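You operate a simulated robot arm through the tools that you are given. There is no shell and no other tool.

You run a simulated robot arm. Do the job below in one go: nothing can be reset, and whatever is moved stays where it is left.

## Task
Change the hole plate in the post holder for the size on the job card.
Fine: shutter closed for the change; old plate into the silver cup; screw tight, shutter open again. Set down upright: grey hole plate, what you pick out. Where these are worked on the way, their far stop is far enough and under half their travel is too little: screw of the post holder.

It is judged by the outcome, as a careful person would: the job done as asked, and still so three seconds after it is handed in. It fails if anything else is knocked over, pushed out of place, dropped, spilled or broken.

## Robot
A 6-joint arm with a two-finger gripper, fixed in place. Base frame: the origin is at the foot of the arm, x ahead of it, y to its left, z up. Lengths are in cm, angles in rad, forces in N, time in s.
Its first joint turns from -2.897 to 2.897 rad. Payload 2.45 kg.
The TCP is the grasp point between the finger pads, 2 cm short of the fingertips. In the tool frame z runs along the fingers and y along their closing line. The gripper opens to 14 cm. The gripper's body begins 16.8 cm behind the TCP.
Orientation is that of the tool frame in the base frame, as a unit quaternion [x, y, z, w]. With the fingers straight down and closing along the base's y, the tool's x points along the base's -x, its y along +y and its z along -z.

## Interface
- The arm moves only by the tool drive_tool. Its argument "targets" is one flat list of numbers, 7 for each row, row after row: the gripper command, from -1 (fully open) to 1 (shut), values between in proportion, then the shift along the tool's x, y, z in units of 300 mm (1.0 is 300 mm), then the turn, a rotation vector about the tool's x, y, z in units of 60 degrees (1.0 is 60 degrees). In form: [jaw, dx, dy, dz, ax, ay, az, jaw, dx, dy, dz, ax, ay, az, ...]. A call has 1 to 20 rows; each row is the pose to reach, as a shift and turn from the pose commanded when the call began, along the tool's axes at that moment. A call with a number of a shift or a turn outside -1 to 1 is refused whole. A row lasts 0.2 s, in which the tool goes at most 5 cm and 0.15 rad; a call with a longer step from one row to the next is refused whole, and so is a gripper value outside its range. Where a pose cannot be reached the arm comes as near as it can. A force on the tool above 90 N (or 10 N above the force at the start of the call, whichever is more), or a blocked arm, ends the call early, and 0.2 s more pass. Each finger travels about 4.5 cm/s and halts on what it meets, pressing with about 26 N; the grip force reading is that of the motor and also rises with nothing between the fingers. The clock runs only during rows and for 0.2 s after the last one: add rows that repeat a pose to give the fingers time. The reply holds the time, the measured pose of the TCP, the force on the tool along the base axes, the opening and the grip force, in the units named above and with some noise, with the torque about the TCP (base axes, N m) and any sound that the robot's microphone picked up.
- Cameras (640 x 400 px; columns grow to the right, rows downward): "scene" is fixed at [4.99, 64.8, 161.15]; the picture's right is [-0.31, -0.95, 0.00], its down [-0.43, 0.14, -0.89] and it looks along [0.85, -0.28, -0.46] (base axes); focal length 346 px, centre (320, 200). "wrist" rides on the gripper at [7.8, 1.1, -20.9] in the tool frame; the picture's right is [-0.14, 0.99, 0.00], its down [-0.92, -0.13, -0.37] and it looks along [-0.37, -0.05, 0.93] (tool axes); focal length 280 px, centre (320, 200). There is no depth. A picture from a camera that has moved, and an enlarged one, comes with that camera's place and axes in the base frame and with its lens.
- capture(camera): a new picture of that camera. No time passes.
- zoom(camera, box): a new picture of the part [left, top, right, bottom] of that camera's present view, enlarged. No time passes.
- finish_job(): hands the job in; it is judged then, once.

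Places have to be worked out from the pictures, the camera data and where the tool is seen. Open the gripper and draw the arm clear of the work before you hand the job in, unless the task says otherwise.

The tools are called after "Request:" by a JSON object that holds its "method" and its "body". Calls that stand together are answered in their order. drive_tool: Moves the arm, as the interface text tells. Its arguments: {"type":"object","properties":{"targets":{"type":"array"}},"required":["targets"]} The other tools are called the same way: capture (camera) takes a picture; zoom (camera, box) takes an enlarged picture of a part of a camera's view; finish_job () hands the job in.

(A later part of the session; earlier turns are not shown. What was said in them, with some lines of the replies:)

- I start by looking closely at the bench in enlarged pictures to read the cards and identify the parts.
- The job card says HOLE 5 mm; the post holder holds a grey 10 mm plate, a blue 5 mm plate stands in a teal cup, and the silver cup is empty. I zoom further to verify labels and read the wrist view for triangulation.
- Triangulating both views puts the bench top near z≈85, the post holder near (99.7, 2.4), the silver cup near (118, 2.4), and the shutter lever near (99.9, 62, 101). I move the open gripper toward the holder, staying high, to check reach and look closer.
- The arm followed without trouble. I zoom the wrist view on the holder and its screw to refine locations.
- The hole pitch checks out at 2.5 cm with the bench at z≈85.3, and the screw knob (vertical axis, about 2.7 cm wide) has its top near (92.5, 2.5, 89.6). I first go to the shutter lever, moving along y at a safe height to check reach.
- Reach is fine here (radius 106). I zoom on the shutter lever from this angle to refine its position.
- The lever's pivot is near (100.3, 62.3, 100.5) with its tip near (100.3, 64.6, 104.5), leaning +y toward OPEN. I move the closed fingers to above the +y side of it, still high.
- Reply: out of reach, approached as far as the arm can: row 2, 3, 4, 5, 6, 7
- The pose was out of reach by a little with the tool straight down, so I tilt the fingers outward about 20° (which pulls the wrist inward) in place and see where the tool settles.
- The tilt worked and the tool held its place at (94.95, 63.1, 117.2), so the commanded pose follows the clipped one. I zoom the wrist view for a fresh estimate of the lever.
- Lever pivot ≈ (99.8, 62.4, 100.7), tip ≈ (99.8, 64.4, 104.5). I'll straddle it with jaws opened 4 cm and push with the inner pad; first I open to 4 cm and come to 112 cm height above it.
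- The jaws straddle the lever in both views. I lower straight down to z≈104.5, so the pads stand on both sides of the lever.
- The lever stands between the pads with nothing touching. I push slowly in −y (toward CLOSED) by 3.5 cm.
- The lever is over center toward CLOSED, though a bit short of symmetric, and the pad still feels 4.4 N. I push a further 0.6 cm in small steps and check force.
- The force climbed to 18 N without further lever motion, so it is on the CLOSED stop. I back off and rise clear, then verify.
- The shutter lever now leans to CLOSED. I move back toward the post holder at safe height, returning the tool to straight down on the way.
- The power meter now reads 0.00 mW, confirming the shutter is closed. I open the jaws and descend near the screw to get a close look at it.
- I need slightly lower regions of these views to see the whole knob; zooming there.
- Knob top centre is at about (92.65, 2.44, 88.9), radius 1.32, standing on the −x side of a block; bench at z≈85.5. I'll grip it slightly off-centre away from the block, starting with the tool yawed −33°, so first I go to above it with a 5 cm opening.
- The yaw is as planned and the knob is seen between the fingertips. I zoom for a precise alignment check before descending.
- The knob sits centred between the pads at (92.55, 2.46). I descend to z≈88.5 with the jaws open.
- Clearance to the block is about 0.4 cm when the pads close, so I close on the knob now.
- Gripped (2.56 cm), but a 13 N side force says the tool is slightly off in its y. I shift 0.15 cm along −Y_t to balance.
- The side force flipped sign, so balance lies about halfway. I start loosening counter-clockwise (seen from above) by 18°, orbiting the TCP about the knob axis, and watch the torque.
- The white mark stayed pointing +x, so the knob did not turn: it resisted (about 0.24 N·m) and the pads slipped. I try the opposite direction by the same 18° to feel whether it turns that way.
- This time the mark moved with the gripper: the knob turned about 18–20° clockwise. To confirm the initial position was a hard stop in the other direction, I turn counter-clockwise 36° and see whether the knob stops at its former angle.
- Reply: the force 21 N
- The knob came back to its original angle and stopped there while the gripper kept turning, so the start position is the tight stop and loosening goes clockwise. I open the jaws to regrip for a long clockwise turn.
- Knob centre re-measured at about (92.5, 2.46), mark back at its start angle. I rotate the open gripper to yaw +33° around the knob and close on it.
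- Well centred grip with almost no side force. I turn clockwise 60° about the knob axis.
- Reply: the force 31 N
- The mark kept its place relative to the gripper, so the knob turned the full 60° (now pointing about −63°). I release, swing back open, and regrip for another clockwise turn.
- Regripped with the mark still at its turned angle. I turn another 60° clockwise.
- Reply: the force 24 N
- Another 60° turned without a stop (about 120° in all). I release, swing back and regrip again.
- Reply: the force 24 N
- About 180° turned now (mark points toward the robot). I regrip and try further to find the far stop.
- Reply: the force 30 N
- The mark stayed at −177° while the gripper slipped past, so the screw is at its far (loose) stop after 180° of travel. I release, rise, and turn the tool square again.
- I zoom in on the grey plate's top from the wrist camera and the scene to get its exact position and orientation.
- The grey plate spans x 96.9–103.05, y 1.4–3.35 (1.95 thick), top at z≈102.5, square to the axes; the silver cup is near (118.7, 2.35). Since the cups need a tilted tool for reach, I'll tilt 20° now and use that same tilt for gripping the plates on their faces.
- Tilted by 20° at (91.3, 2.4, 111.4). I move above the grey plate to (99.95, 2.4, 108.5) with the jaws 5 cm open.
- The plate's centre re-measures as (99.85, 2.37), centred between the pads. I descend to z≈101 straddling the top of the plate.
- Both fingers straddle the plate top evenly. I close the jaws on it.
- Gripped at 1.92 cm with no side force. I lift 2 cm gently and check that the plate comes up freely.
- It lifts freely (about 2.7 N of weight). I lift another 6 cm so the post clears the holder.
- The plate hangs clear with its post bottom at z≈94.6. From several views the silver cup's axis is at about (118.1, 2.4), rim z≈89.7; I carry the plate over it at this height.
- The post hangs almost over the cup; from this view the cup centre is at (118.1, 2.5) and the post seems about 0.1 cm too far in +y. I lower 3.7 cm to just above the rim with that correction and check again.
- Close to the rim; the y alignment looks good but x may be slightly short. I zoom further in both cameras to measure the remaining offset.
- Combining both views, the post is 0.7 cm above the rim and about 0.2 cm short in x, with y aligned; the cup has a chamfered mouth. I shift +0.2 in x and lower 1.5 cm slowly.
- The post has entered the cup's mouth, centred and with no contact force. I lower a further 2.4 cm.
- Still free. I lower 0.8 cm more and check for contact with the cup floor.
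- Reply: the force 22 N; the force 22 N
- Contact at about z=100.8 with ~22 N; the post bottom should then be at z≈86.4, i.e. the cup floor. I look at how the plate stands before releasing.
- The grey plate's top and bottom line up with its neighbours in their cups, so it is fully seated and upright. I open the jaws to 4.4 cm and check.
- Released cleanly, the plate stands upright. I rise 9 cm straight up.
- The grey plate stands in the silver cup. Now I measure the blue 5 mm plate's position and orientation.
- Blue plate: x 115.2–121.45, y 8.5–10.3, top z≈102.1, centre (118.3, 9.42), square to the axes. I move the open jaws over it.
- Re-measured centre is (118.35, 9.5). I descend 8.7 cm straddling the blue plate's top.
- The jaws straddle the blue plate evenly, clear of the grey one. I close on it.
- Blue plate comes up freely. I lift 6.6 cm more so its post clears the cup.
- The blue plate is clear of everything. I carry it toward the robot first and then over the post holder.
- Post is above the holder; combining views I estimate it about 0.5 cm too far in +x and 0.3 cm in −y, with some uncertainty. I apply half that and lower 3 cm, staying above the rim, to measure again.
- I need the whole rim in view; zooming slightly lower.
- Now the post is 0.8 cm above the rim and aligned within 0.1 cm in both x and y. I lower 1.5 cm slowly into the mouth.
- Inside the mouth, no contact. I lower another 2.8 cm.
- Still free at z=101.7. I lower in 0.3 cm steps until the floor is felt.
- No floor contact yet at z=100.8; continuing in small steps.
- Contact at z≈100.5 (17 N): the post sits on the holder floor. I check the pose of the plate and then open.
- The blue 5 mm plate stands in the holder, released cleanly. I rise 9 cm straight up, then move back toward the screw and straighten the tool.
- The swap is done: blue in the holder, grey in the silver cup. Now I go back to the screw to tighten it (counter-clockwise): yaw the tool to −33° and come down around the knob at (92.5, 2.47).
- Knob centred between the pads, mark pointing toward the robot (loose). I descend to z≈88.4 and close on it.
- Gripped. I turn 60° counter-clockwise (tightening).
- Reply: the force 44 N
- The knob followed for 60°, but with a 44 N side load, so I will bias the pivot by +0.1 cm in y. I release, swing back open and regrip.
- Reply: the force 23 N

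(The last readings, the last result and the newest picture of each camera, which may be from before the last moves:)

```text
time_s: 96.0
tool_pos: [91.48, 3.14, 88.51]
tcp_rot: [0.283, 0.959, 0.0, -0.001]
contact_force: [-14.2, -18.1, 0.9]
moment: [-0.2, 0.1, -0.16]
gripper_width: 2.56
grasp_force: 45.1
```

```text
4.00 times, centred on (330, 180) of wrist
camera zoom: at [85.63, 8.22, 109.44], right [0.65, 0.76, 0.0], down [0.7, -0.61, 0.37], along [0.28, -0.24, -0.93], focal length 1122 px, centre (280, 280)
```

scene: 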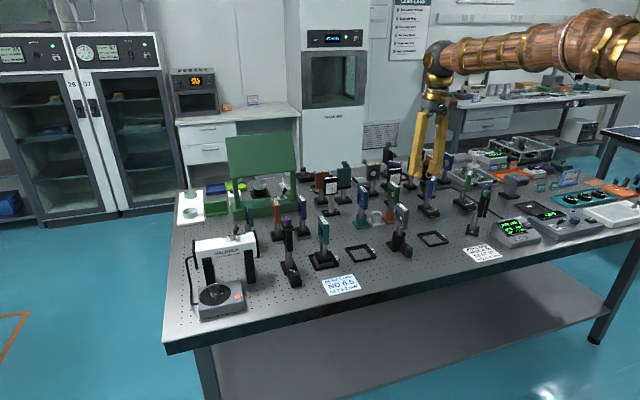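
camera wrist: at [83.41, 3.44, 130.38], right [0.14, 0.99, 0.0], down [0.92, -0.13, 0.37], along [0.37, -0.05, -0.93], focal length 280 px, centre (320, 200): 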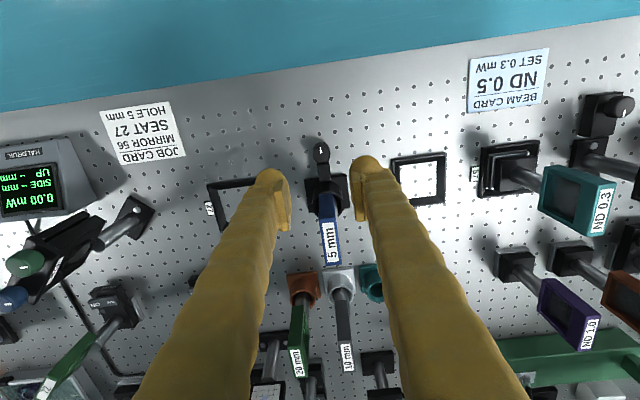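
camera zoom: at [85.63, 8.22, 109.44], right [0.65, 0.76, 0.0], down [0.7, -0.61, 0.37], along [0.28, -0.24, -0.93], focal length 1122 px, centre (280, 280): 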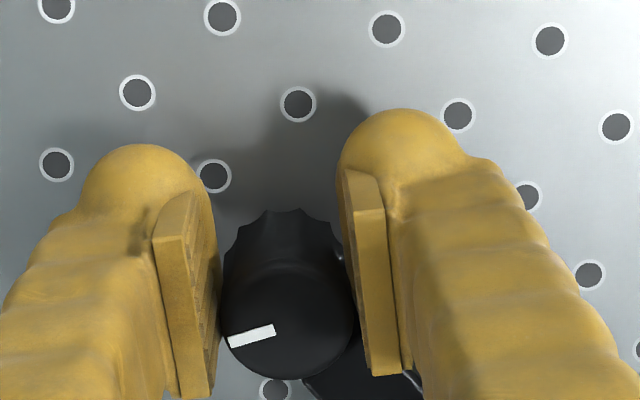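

At this yaw the grip is biased the other way, so the orbit radius is what's off; I take that out and turn 30° with a smaller orbit (1.1 cm), reading the force.

Request:
{"method": "drive_tool", "body": {"targets": [1, -0.0002, -0.0071, 0, 0, 0, -0.1, 1, -0.0008, -0.0109, 0, 0, 0, -0.2, 1, -0.0018, -0.0146, 0, 0, 0, -0.3, 1, -0.0032, -0.0182, 0, 0, 0, -0.4, 1, -0.0049, -0.0217, 0, 0, 0, -0.5, 1, -0.0049, -0.0217, 0, 0, 0, -0.5]}}

Request:
{"method": "zoom", "body": {"camera": "wrist", "box": [250, 130, 410, 230]}}

```text
time_s: 97.4
tool_pos: [91.25, 2.59, 88.48]
tcp_rot: [0.025, 1.0, 0.0, -0.001]
contact_force: [-10.9, -11.6, -7.3]
moment: [-0.09, 0.25, -0.14]
gripper_width: 2.55
grasp_force: 45.1
```

```text
4.00 times, centred on (330, 180) of wrist
camera zoom: at [83.65, 3.96, 109.44], right [0.19, 0.98, 0.0], down [0.91, -0.17, 0.37], along [0.36, -0.07, -0.93], focal length 1122 px, centre (280, 280)
```

zoom: 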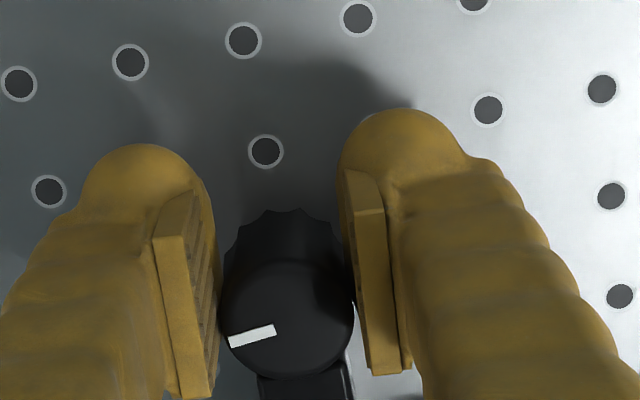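

The knob follows with modest side force. I continue another 30°.

Request:
{"method": "drive_tool", "body": {"targets": [1, 0.0015, -0.006, 0, 0, 0, -0.1, 1, 0.0012, -0.01, 0, 0, 0, -0.2, 1, 0.0001, -0.0138, 0, 0, 0, -0.3, 1, -0.0013, -0.0171, 0, 0, 0, -0.4, 1, -0.0031, -0.0205, 0, 0, 0, -0.5, 1, -0.0031, -0.0205, 0, 0, 0, -0.5]}}

Request:
{"method": "zoom", "body": {"camera": "wrist", "box": [250, 130, 410, 230]}}

```text
time_s: 98.8
tool_pos: [91.46, 2.12, 88.47]
tcp_rot: [-0.235, 0.972, -0.001, 0.001]
contact_force: [9.2, 5.2, -12.1]
moment: [0.04, -0.03, 0.01]
gripper_width: 2.53
grasp_force: 45.1
```

```text
4.00 times, centred on (330, 180) of wrist
camera zoom: at [84.05, -0.71, 109.43], right [-0.33, 0.94, 0.0], down [0.88, 0.31, 0.37], along [0.35, 0.12, -0.93], focal length 1122 px, centre (280, 280)
```

zoom: 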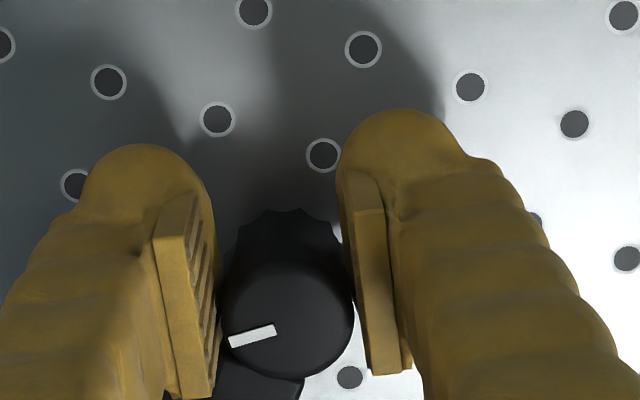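

About 120° turned back; the mark is at −57°, so roughly 60° remain. I release, swing back open and regrip.

Request:
{"method": "drive_tool", "body": {"targets": [0.6, 0, 0, 0, 0, 0, 0, 0.286, 0, 0, 0, 0, 0, 0, 0.286, 0, 0, 0, 0, 0, 0, 0.286, -0.0003, 0.0047, 0, 0, 0, 0.125, 0.286, -0.0012, 0.0093, 0, 0, 0, 0.25, 0.286, -0.0027, 0.0138, 0, 0, 0, 0.375, 0.286, -0.0048, 0.018, 0, 0, 0, 0.5, 0.286, -0.0074, 0.0219, 0, 0, 0, 0.625, 0.286, -0.01, 0.0255, 0, 0, 0, 0.75, 0.286, -0.013, 0.0283, 0, 0, 0, 0.875, 0.286, -0.0159, 0.03, 0, 0, 0, 1.0, 0.286, -0.0159, 0.03, 0, 0, 0, 1.0, 0.7, -0.0159, 0.03, 0, 0, 0, 1.0, 1, -0.0159, 0.03, 0, 0, 0, 1.0, 1, -0.0159, 0.03, 0, 0, 0, 1.0, 1, -0.0159, 0.03, 0, 0, 0, 1.0]}}

Request:
{"method": "zoom", "body": {"camera": "wrist", "box": [250, 130, 410, 230]}}

```text
time_s: 102.2
tool_pos: [91.55, 3.16, 88.56]
tcp_rot: [0.283, 0.959, 0.001, 0.001]
contact_force: [20.0, 34.4, -8.6]
moment: [0.35, -0.15, 0.48]
gripper_width: 2.55
grasp_force: 44.6
```

```text
4.00 times, centred on (330, 180) of wrist
camera zoom: at [85.55, 8.18, 109.46], right [0.65, 0.76, 0.0], down [0.7, -0.61, 0.37], along [0.28, -0.24, -0.93], focal length 1122 px, centre (280, 280)
```

zoom: 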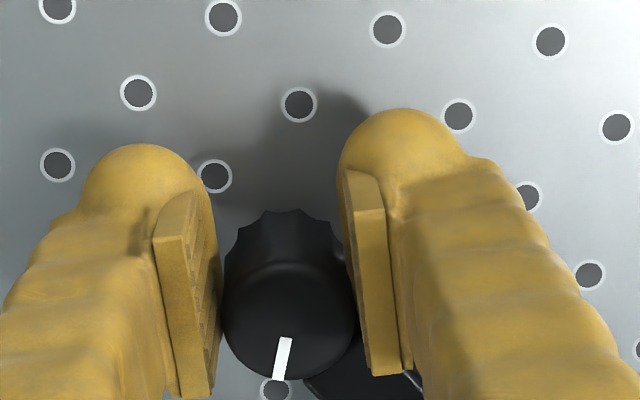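

Side force of ~40 N along +Y_t means I'm a bit too far in −Y_t; I shift +0.2 cm first and then turn 30°.

Request:
{"method": "drive_tool", "body": {"targets": [1, 0, 0.0035, 0, 0, 0, 0, 1, 0, 0.0067, 0, 0, 0, 0, 1, -0.0002, 0.0027, 0, 0, 0, -0.1, 1, -0.0008, -0.0013, 0, 0, 0, -0.2, 1, -0.0019, -0.0051, 0, 0, 0, -0.3, 1, -0.0033, -0.0089, 0, 0, 0, -0.4, 1, -0.0051, -0.0125, 0, 0, 0, -0.5, 1, -0.0051, -0.0125, 0, 0, 0, -0.5]}}

Request:
{"method": "zoom", "body": {"camera": "wrist", "box": [250, 130, 410, 230]}}

```text
time_s: 104.0
tool_pos: [91.38, 2.67, 88.5]
tcp_rot: [0.025, 1.0, 0.0, 0.0]
contact_force: [-5.7, 39.5, 7.9]
moment: [0.45, 0.05, 0.46]
gripper_width: 2.57
grasp_force: 45.3
```

```text
4.00 times, centred on (330, 180) of wrist
camera zoom: at [83.62, 3.94, 109.46], right [0.19, 0.98, 0.0], down [0.91, -0.17, 0.37], along [0.36, -0.07, -0.93], focal length 1122 px, centre (280, 280)
```

zoom: 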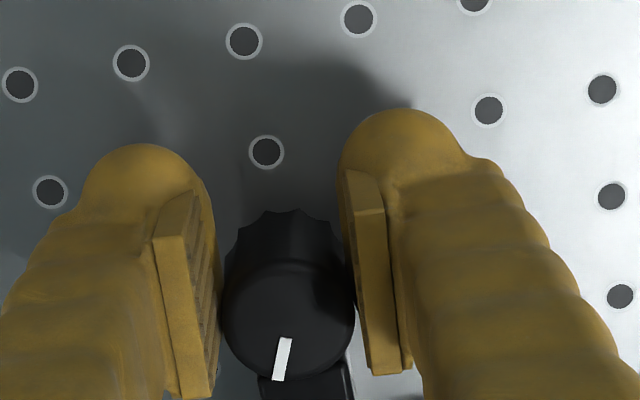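

The knob keeps following; side force still +y, so I correct another 0.2 cm and continue 36° toward the tight stop.

Request:
{"method": "drive_tool", "body": {"targets": [1, 0, 0.0035, 0, 0, 0, 0, 1, 0, 0.0067, 0, 0, 0, 0, 1, -0.0002, 0.0029, 0, 0, 0, -0.1, 1, -0.0008, -0.0009, 0, 0, 0, -0.2, 1, -0.0018, -0.0046, 0, 0, 0, -0.3, 1, -0.0032, -0.0082, 0, 0, 0, -0.4, 1, -0.0049, -0.0117, 0, 0, 0, -0.5, 1, -0.007, -0.0149, 0, 0, 0, -0.6, 1, -0.007, -0.0149, 0, 0, 0, -0.6]}}

Request:
{"method": "zoom", "body": {"camera": "wrist", "box": [250, 130, 410, 230]}}

```text
time_s: 106.0
tool_pos: [91.57, 1.91, 88.55]
tcp_rot: [-0.285, 0.959, 0.0, 0.0]
contact_force: [1.3, -25.9, 2.1]
moment: [-0.21, -0.17, -0.91]
gripper_width: 2.57
grasp_force: 44.8
```

```text
4.00 times, centred on (330, 180) of wrist
camera zoom: at [84.47, -1.52, 109.44], right [-0.42, 0.91, 0.0], down [0.84, 0.4, 0.37], along [0.33, 0.16, -0.93], focal length 1122 px, centre (280, 280)
```

zoom: 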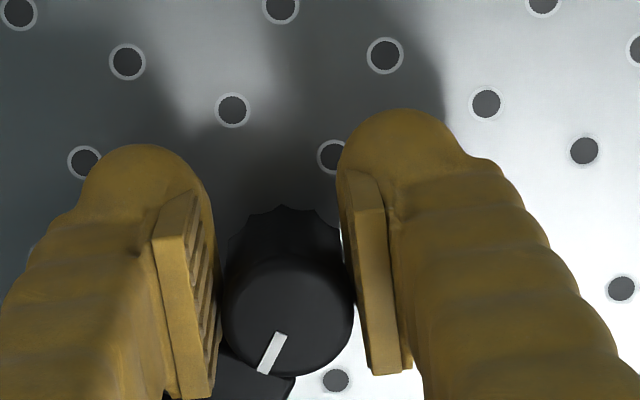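

The mark is back at exactly its original angle and a strong resisting torque built up, so the screw is tight at its stop. I release and rise, squaring the tool.

Request:
{"method": "drive_tool", "body": {"targets": [0.6, 0, 0, 0, 0, 0, 0, 0.286, 0, 0, 0, 0, 0, 0, 0.286, 0, 0, 0, 0, 0, 0, 0.286, 0, 0, -0.1, 0, 0, 0, 0.286, 0, 0, -0.22, 0, 0, 0, 0.286, 0, 0, -0.34, 0, 0, 0.11, 0.286, 0, 0, -0.46, 0, 0, 0.22, 0.286, 0, 0, -0.58, 0, 0, 0.33, 0.286, 0, 0, -0.7, 0, 0, 0.44, 0.286, 0, 0, -0.8, 0, 0, 0.55, 0.286, 0, 0, -0.8, 0, 0, 0.55]}}

Request:
{"method": "capture", "body": {"camera": "wrist"}}

Request:
{"method": "zoom", "body": {"camera": "scene", "box": [360, 170, 440, 265]}}

Request:
{"method": "zoom", "body": {"camera": "wrist", "box": [260, 120, 400, 220]}}

```text
time_s: 108.4
tool_pos: [91.47, 2.05, 112.37]
tcp_rot: [0.0, 1.0, 0.0, 0.0]
contact_force: [0.1, -0.1, -0.1]
moment: [0.01, -0.02, 0.01]
gripper_width: 4.98
grasp_force: 0.0
```

```text
taken
camera wrist: at [83.73, 3.06, 133.4], right [0.14, 0.99, 0.0], down [0.92, -0.13, 0.37], along [0.37, -0.05, -0.93], focal length 280 px, centre (320, 200)
```

wrist: 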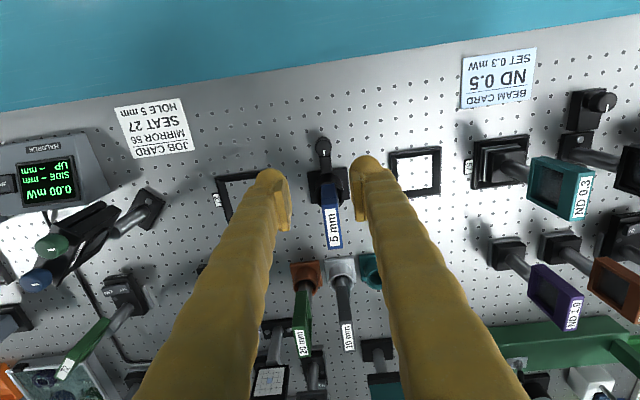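

```text
4.21 times, centred on (400, 218) of scene
camera zoom: at [4.99, 64.8, 161.15], right [-0.31, -0.95, 0.0], down [-0.43, 0.14, -0.89], along [0.85, -0.28, -0.46], focal length 1458 px, centre (-17, 126)
```

zoom: 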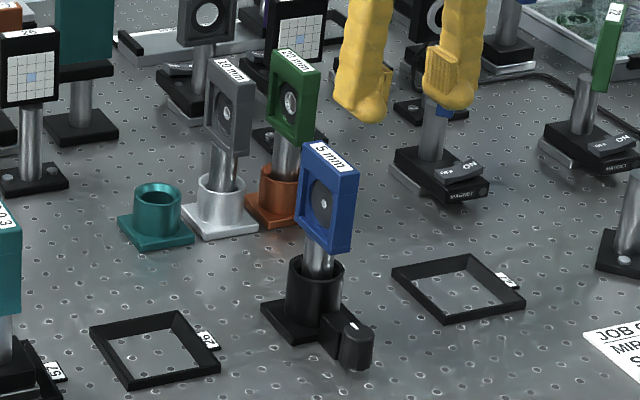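

```text
4.00 times, centred on (330, 170) of wrist
camera zoom: at [83.73, 3.06, 133.4], right [0.14, 0.99, 0.0], down [0.92, -0.13, 0.37], along [0.37, -0.05, -0.93], focal length 1122 px, centre (280, 320)
```

zoom: 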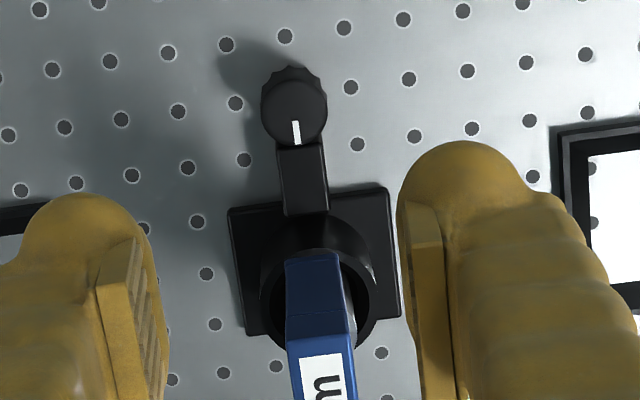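

Holder, plate and screw look right, and the holder's base has not moved relative to the breadboard holes. Now I head back to the laser to reopen the shutter: rise, then move along +y.

Request:
{"method": "drive_tool", "body": {"targets": [0.43, 0, 0, -0.1333, 0, 0, 0, 0.43, 0, 0, -0.2667, 0, 0, 0, 0.43, 0, 0.1333, -0.2667, 0, 0, 0, 0.43, 0, 0.2667, -0.2667, 0, 0, 0, 0.43, 0, 0.4, -0.2667, 0, 0, 0, 0.43, 0, 0.5333, -0.2667, 0, 0, 0, 0.43, 0, 0.6667, -0.2667, 0, 0, 0, 0.43, 0, 0.8, -0.2667, 0, 0, 0, 0.43, 0, 0.9333, -0.2667, 0, 0, 0, 0.43, 0, 0.9333, -0.2667, 0, 0, 0]}}

Request:
{"method": "drive_tool", "body": {"targets": [0.43, 0, 0.1333, 0, 0, 0, 0, 0.43, 0, 0.2667, 0, 0, -0.083, 0, 0.43, 0, 0.4, 0, 0, -0.167, 0, 0.43, 0, 0.5333, 0, 0, -0.25, 0, 0.43, 0, 0.6667, 0, 0, -0.333, 0, 0.43, 0, 0.8, 0, 0, -0.333, 0, 0.43, 0, 0.9333, 0, 0, -0.333, 0, 0.43, 0, 0.9333, 0, 0, -0.333, 0]}}

Request:
{"method": "capture", "body": {"camera": "wrist"}}

```text
time_s: 110.6
tool_pos: [91.51, 29.95, 120.41]
tcp_rot: [0.001, 1.0, 0.0, 0.0]
contact_force: [0.6, 0.1, 0.8]
moment: [-0.02, 0.01, 0.01]
gripper_width: 3.99
grasp_force: 0.0
```

```text
time_s: 112.4
tool_pos: [91.42, 58.03, 120.58]
tcp_rot: [0.0, 0.985, 0.0, 0.174]
contact_force: [0.1, -0.5, 0.4]
moment: [-0.05, 0.02, 0.02]
gripper_width: 3.98
grasp_force: 0.0
```

```text
taken
camera wrist: at [76.94, 59.03, 137.53], right [0.13, 0.99, 0.05], down [0.74, -0.13, 0.66], along [0.66, -0.05, -0.75], focal length 280 px, centre (320, 200)
```

wrist: 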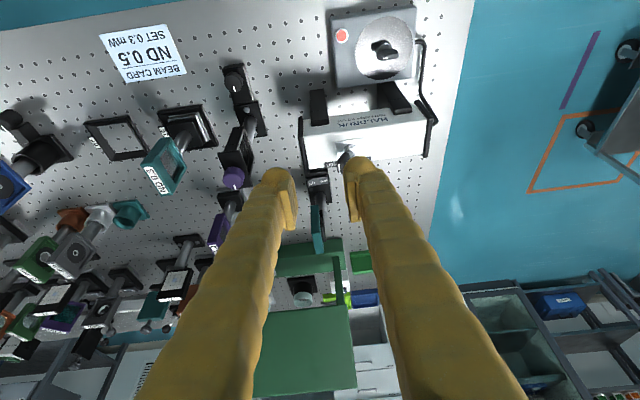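

I approach to above the lever at (99.5, 60.9, 112) with the 4 cm opening and the same tilt as before.

Request:
{"method": "drive_tool", "body": {"targets": [0.43, -0.039, 0.0242, 0.0905, 0, 0, 0, 0.43, -0.0779, 0.0484, 0.1809, 0, 0, 0, 0.43, -0.1169, 0.0725, 0.2714, 0, 0, 0, 0.43, -0.1558, 0.0967, 0.3618, 0, 0, 0, 0.43, -0.1558, 0.0967, 0.3618, 0, 0, 0]}}

Request:
{"method": "zoom", "body": {"camera": "wrist", "box": [240, 90, 440, 215]}}

Request:
{"method": "zoom", "body": {"camera": "scene", "box": [190, 180, 280, 264]}}

```text
time_s: 113.6
tool_pos: [99.62, 60.94, 111.9]
tcp_rot: [0.0, 0.985, 0.0, 0.174]
contact_force: [-0.4, -0.7, -0.7]
moment: [0.0, 0.01, 0.03]
gripper_width: 4.0
grasp_force: 0.1
```

```text
3.20 times, centred on (340, 152) of wrist
camera zoom: at [85.14, 61.92, 128.94], right [0.13, 0.99, 0.05], down [0.74, -0.13, 0.66], along [0.66, -0.05, -0.75], focal length 897 px, centre (256, 352)
```

zoom: 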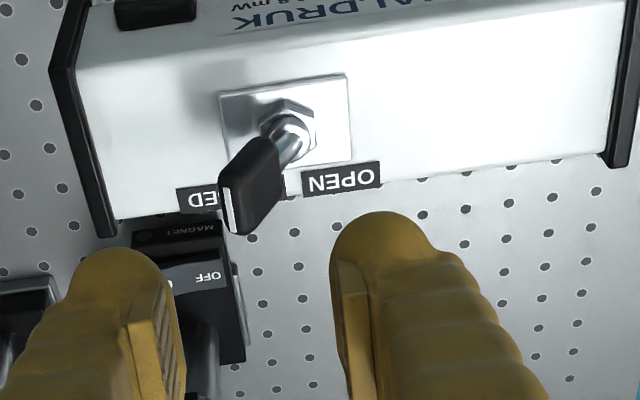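

```text
4.76 times, centred on (235, 222) of scene
camera zoom: at [4.99, 64.8, 161.15], right [-0.31, -0.95, 0.0], down [-0.43, 0.14, -0.89], along [0.85, -0.28, -0.46], focal length 1648 px, centre (725, 95)
```

zoom: 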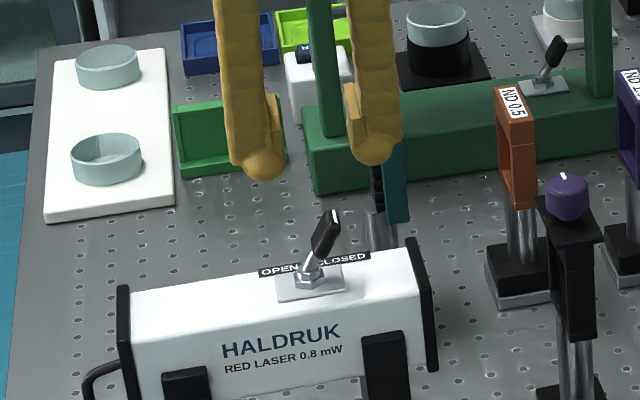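

Lever tip is at y≈60.2, between the pads' lines (58.9 and 62.9). I descend straight to z≈104.5.

Request:
{"method": "drive_tool", "body": {"targets": [0.43, 0.0203, 0.005, 0.0583, 0, 0, 0, 0.43, 0.0406, 0.005, 0.1165, 0, 0, 0, 0.43, 0.0609, 0.005, 0.1748, 0, 0, 0, 0.43, 0.0812, 0.005, 0.233, 0, 0, 0, 0.43, 0.0812, 0.005, 0.233, 0, 0, 0]}}

Request:
{"method": "zoom", "body": {"camera": "wrist", "box": [240, 90, 440, 215]}}

Request:
{"method": "zoom", "body": {"camera": "scene", "box": [190, 180, 280, 264]}}

```text
time_s: 114.8
tool_pos: [99.65, 61.21, 104.58]
tcp_rot: [0.0, 0.985, 0.0, 0.174]
contact_force: [0.1, -1.0, -1.1]
moment: [0.0, 0.02, 0.01]
gripper_width: 4.02
grasp_force: 0.1
```

```text
3.20 times, centred on (340, 152) of wrist
camera zoom: at [85.26, 62.17, 121.56], right [0.13, 0.99, 0.05], down [0.74, -0.13, 0.66], along [0.66, -0.05, -0.75], focal length 897 px, centre (256, 352)
```

zoom: 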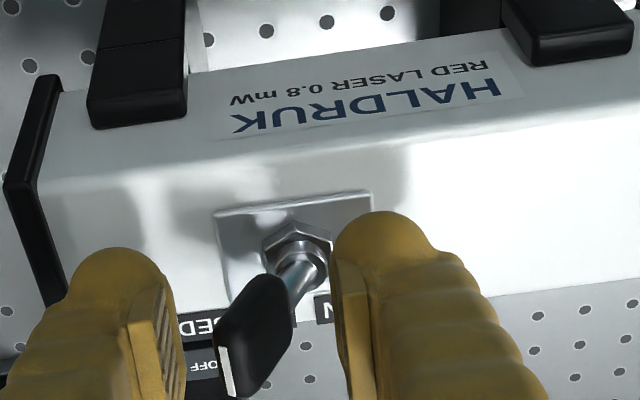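

```text
4.76 times, centred on (235, 222) of scene
camera zoom: at [4.99, 64.8, 161.15], right [-0.31, -0.95, 0.0], down [-0.43, 0.14, -0.89], along [0.85, -0.28, -0.46], focal length 1648 px, centre (725, 95)
```

zoom: 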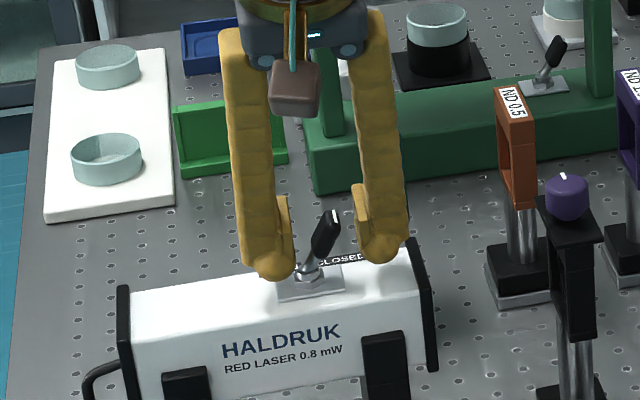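

The pads straddle the lever. I push slowly +y (toward OPEN) by 3.6 cm.

Request:
{"method": "drive_tool", "body": {"targets": [0.43, 0, 0.02, 0, 0, 0, 0, 0.43, 0, 0.04, 0, 0, 0, 0, 0.43, 0, 0.06, 0, 0, 0, 0, 0.43, 0, 0.08, 0, 0, 0, 0, 0.43, 0, 0.1, 0, 0, 0, 0, 0.43, 0, 0.12, 0, 0, 0, 0, 0.43, 0, 0.12, 0, 0, 0, 0]}}

Request:
{"method": "zoom", "body": {"camera": "wrist", "box": [240, 90, 440, 215]}}

Request:
{"method": "zoom", "body": {"camera": "scene", "box": [190, 180, 280, 264]}}

```text
time_s: 116.4
tool_pos: [99.68, 64.82, 104.51]
tcp_rot: [0.0, 0.985, 0.0, 0.173]
contact_force: [-0.7, 0.5, -0.3]
moment: [0.02, -0.02, 0.02]
gripper_width: 4.02
grasp_force: 0.0
heard: click
```

```text
3.20 times, centred on (340, 152) of wrist
camera zoom: at [85.24, 65.69, 121.55], right [0.13, 0.99, 0.05], down [0.74, -0.13, 0.66], along [0.66, -0.05, -0.75], focal length 897 px, centre (256, 352)
```

zoom: 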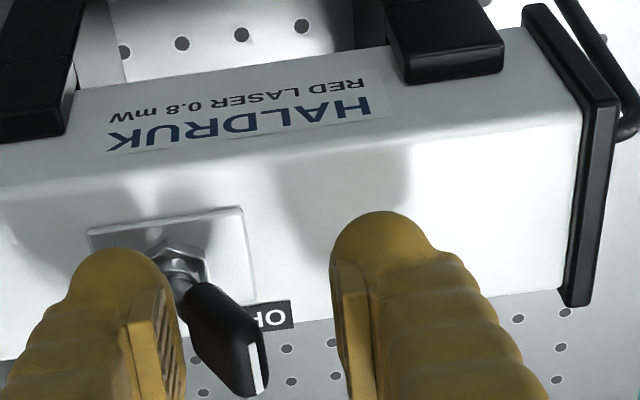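

```text
4.76 times, centred on (235, 222) of scene
camera zoom: at [4.99, 64.8, 161.15], right [-0.31, -0.95, 0.0], down [-0.43, 0.14, -0.89], along [0.85, -0.28, -0.46], focal length 1648 px, centre (725, 95)
```

zoom: 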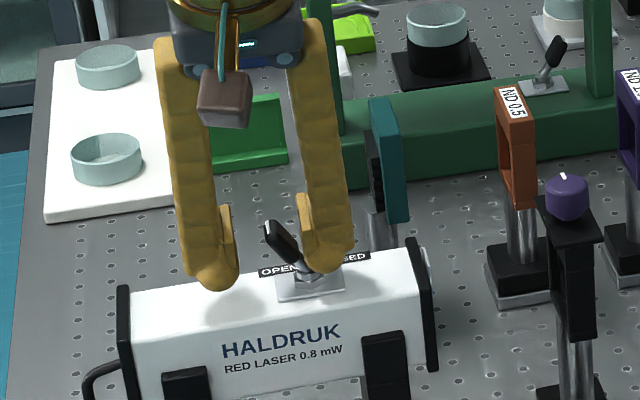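

A click was heard and the lever sits at OPEN exactly as at the start, with no residual force. I back off the pad and rise clear.

Request:
{"method": "drive_tool", "body": {"targets": [0.43, 0, -0.014, 0, 0, 0, 0, 0.43, 0, -0.028, 0, 0, 0, 0, 0.43, -0.0342, -0.028, -0.094, 0, 0, 0, 0.43, -0.0684, -0.028, -0.188, 0, 0, 0, 0.43, -0.1026, -0.028, -0.282, 0, 0, 0, 0.43, -0.1368, -0.028, -0.376, 0, 0, 0, 0.43, -0.1368, -0.028, -0.376, 0, 0, 0]}}

Request:
{"method": "zoom", "body": {"camera": "scene", "box": [190, 200, 270, 260]}}

Request:
{"method": "capture", "body": {"camera": "wrist"}}

```text
time_s: 118.0
tool_pos: [99.63, 63.88, 116.32]
tcp_rot: [-0.001, 0.985, 0.001, 0.174]
contact_force: [-0.2, -1.2, 0.0]
moment: [-0.02, -0.05, 0.0]
gripper_width: 3.99
grasp_force: 0.1
```

```text
6.67 times, centred on (230, 230) of scene
camera zoom: at [4.99, 64.8, 161.15], right [-0.31, -0.95, 0.0], down [-0.43, 0.14, -0.89], along [0.85, -0.28, -0.46], focal length 2308 px, centre (920, 0)
```

zoom: 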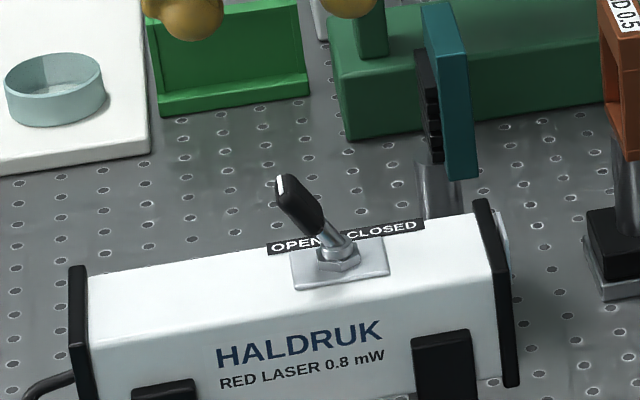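

```text
taken
camera wrist: at [85.26, 64.87, 133.42], right [0.13, 0.99, 0.05], down [0.74, -0.13, 0.66], along [0.66, -0.05, -0.75], focal length 280 px, centre (320, 200)
```

wrist: 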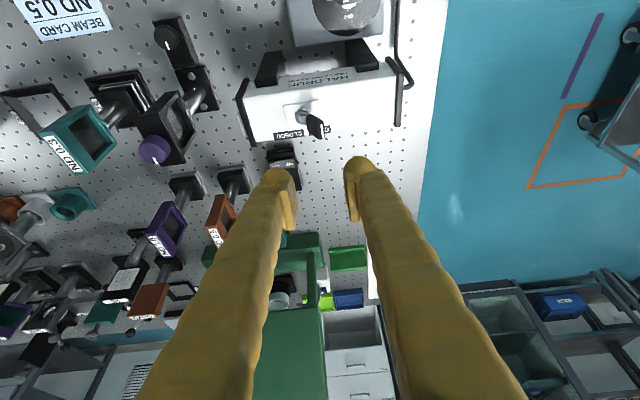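

The shutter lever matches its initial OPEN position and the laser has not shifted. I draw the arm back and up, straightening the tool, and then inspect everything.

Request:
{"method": "drive_tool", "body": {"targets": [0.43, 0.049, -0.0933, -0.0604, 0, 0.033, 0, 0.2, 0.098, -0.1867, -0.1208, 0, 0.067, 0, 0, 0.147, -0.28, -0.1812, 0, 0.1, 0, -0.3, 0.196, -0.3733, -0.2416, 0, 0.133, 0, -0.6, 0.245, -0.4667, -0.302, 0, 0.167, 0, -1, 0.294, -0.56, -0.3624, 0, 0.2, 0, -1, 0.343, -0.6533, -0.4228, 0, 0.233, 0, -1, 0.392, -0.7467, -0.4832, 0, 0.267, 0, -1, 0.441, -0.84, -0.5436, 0, 0.3, 0, -1, 0.49, -0.9333, -0.604, 0, 0.333, 0, -1, 0.49, -0.9333, -0.604, 0, 0.333, 0]}}

Request:
{"method": "capture", "body": {"camera": "scene"}}

Request:
{"method": "capture", "body": {"camera": "wrist"}}

```text
time_s: 120.4
tool_pos: [79.64, 35.88, 128.41]
tcp_rot: [0.001, 1.0, 0.0, 0.0]
contact_force: [0.2, -0.8, 0.3]
moment: [0.01, 0.01, 0.01]
gripper_width: 13.97
grasp_force: 0.0
```

```text
taken
```

scene: 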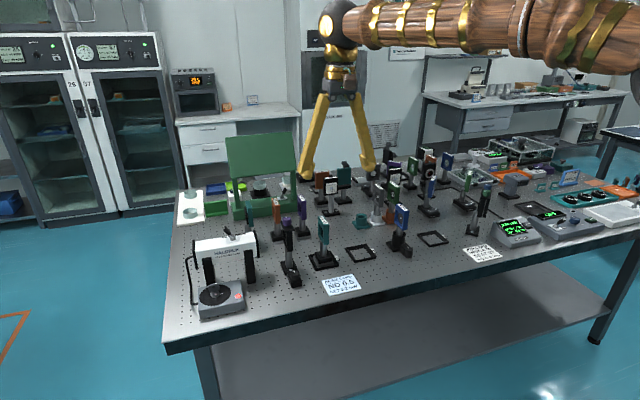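

```text
taken
camera wrist: at [71.85, 36.81, 149.48], right [0.14, 0.99, 0.0], down [0.92, -0.13, 0.37], along [0.37, -0.05, -0.93], focal length 280 px, centre (320, 200)
```

wrist: 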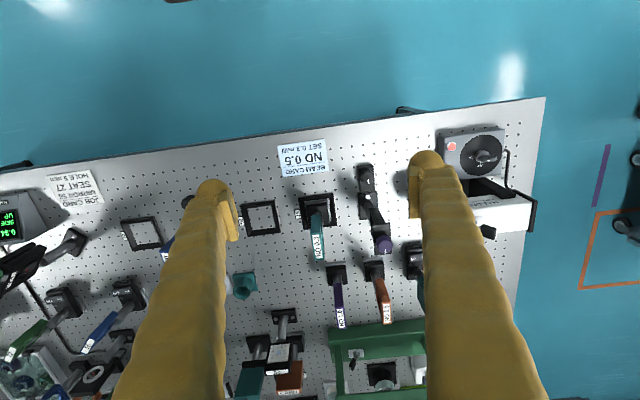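

I move a bit further back toward the starting position and check the power meter, the plates and the screw in enlarged views.

Request:
{"method": "drive_tool", "body": {"targets": [-1, 0.04, -0.1, -0.02, 0, 0, 0, -1, 0.08, -0.2, -0.04, 0, 0, 0, -1, 0.12, -0.3, -0.06, 0, 0, 0, -1, 0.16, -0.4, -0.08, 0, 0, 0, -1, 0.2, -0.5, -0.1, 0, 0, 0, -1, 0.24, -0.6, -0.12, 0, 0, 0, -1, 0.27, -0.7, -0.14, 0, 0, 0, -1, 0.27, -0.8, -0.16, 0, 0, 0, -1, 0.27, -0.9, -0.16, 0, 0, 0, -1, 0.27, -1.0, -0.16, 0, 0, 0, -1, 0.27, -1.0, -0.16, 0, 0, 0]}}

Request:
{"method": "zoom", "body": {"camera": "scene", "box": [480, 200, 560, 260]}}

Request:
{"method": "zoom", "body": {"camera": "scene", "box": [340, 170, 440, 265]}}

Request:
{"method": "zoom", "body": {"camera": "scene", "box": [170, 150, 350, 320]}}

Request:
{"method": "zoom", "body": {"camera": "wrist", "box": [220, 170, 420, 310]}}

```text
time_s: 122.8
tool_pos: [71.56, 5.86, 133.31]
tcp_rot: [0.0, 1.0, 0.0, 0.0]
contact_force: [0.3, 0.2, 0.0]
moment: [-0.02, 0.01, 0.01]
gripper_width: 14.02
grasp_force: 0.1
```

```text
6.67 times, centred on (520, 230) of scene
camera zoom: at [4.99, 64.8, 161.15], right [-0.31, -0.95, 0.0], down [-0.43, 0.14, -0.89], along [0.85, -0.28, -0.46], focal length 2308 px, centre (-1013, 0)
```

zoom: 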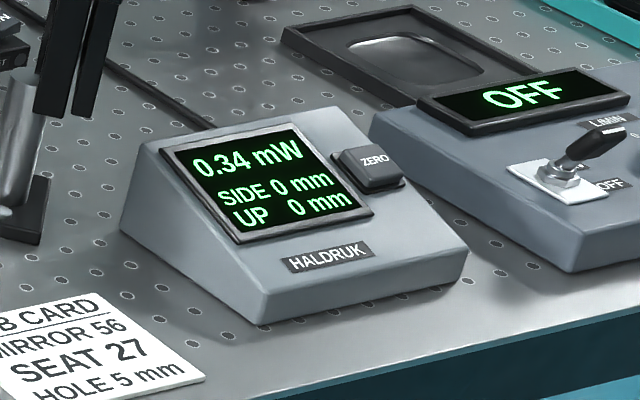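

```text
4.21 times, centred on (390, 218) of scene
camera zoom: at [4.99, 64.8, 161.15], right [-0.31, -0.95, 0.0], down [-0.43, 0.14, -0.89], along [0.85, -0.28, -0.46], focal length 1458 px, centre (25, 126)
```

zoom: 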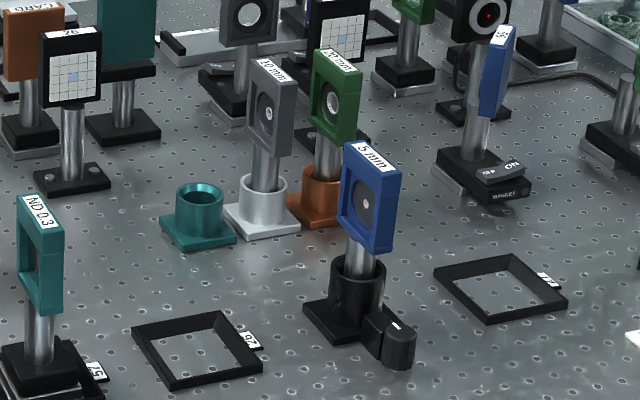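

```text
2.35 times, centred on (260, 235) of scene
camera zoom: at [4.99, 64.8, 161.15], right [-0.31, -0.95, 0.0], down [-0.43, 0.14, -0.89], along [0.85, -0.28, -0.46], focal length 814 px, centre (461, 118)
```

zoom: 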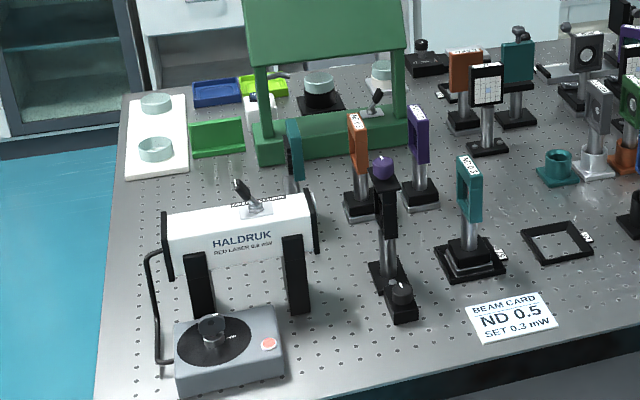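

```text
2.86 times, centred on (320, 240) of wrist
camera zoom: at [63.82, 6.85, 154.21], right [0.14, 0.99, 0.0], down [0.92, -0.13, 0.37], along [0.37, -0.05, -0.93], focal length 801 px, centre (320, 86)
```

zoom: 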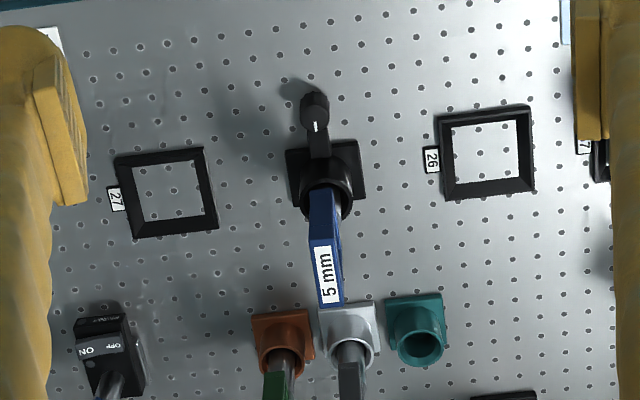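

The meter again reads 0.34 mW, side 0 / up 0, and all items stand in place. A last close look at the screw mark and plate before handing in.

Request:
{"method": "zoom", "body": {"camera": "scene", "box": [385, 200, 425, 255]}}

Request:
{"method": "zoom", "body": {"camera": "scene", "box": [390, 235, 430, 265]}}

Request:
{"method": "zoom", "body": {"camera": "scene", "box": [350, 180, 410, 230]}}

```text
7.27 times, centred on (405, 228) of scene
camera zoom: at [4.99, 64.8, 161.15], right [-0.31, -0.95, 0.0], down [-0.43, 0.14, -0.89], along [0.85, -0.28, -0.46], focal length 2518 px, centre (-298, 0)
```

zoom: 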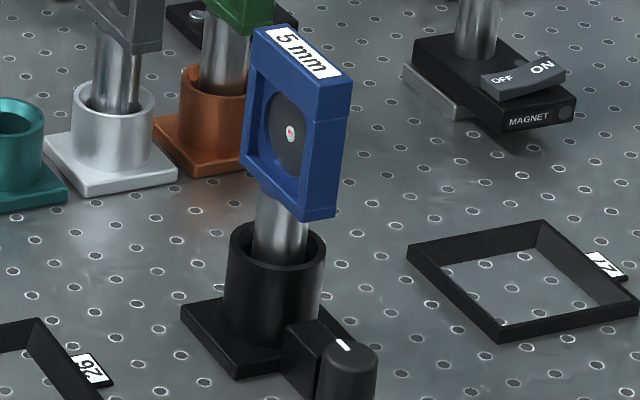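

```text
13.33 times, centred on (410, 250) of scene
camera zoom: at [4.99, 64.8, 161.15], right [-0.31, -0.95, 0.0], down [-0.43, 0.14, -0.89], along [0.85, -0.28, -0.46], focal length 4615 px, centre (-880, -467)
```

zoom: 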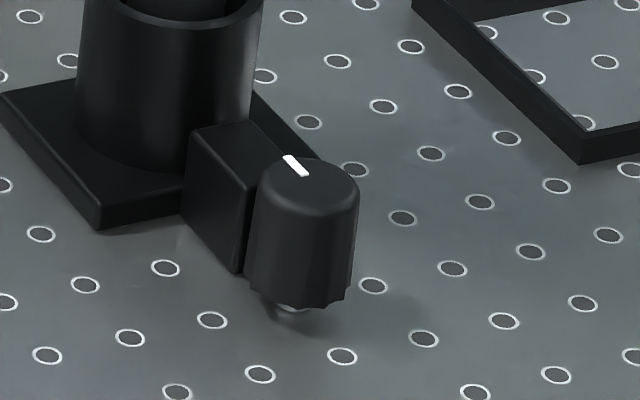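

```text
8.00 times, centred on (380, 205) of scene
camera zoom: at [4.99, 64.8, 161.15], right [-0.31, -0.95, 0.0], down [-0.43, 0.14, -0.89], along [0.85, -0.28, -0.46], focal length 2769 px, centre (-160, 160)
```

zoom: 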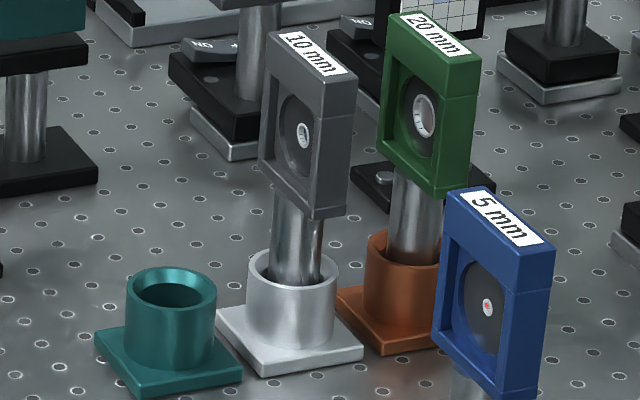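

The screw mark is exactly at its original tight position, the holder has not moved, and the red beam passes the 5 mm hole. The grey plate stands upright in the silver cup, the shutter is open, and the gripper is open and clear, so I hand the job in.

Request:
{"method": "finish_job", "body": {}}

```text
The job is handed in.
```

The hole plate is changed: the blue 5 mm plate the job card asks for is in the post holder, and the old grey 10 mm plate stands upright in the silver cup. I've handed the job in.

- **Shutter:** I closed it before the change, and the power meter read 0.00 mW. It is open again now and the meter reads 0.34 mW, side 0 and up 0, the same as at the start.
- **Screw:** It loosens clockwise (seen from above), opposite to the usual direction. I turned it 180° to its far stop to free the old plate. It is tight again, with its white mark back in the original position.
- **Bench:** The laser and the post holder have not moved. The other plates and cups I checked are standing where they were, and the teal cup that held the blue plate is empty. The arm is clear with the gripper open.
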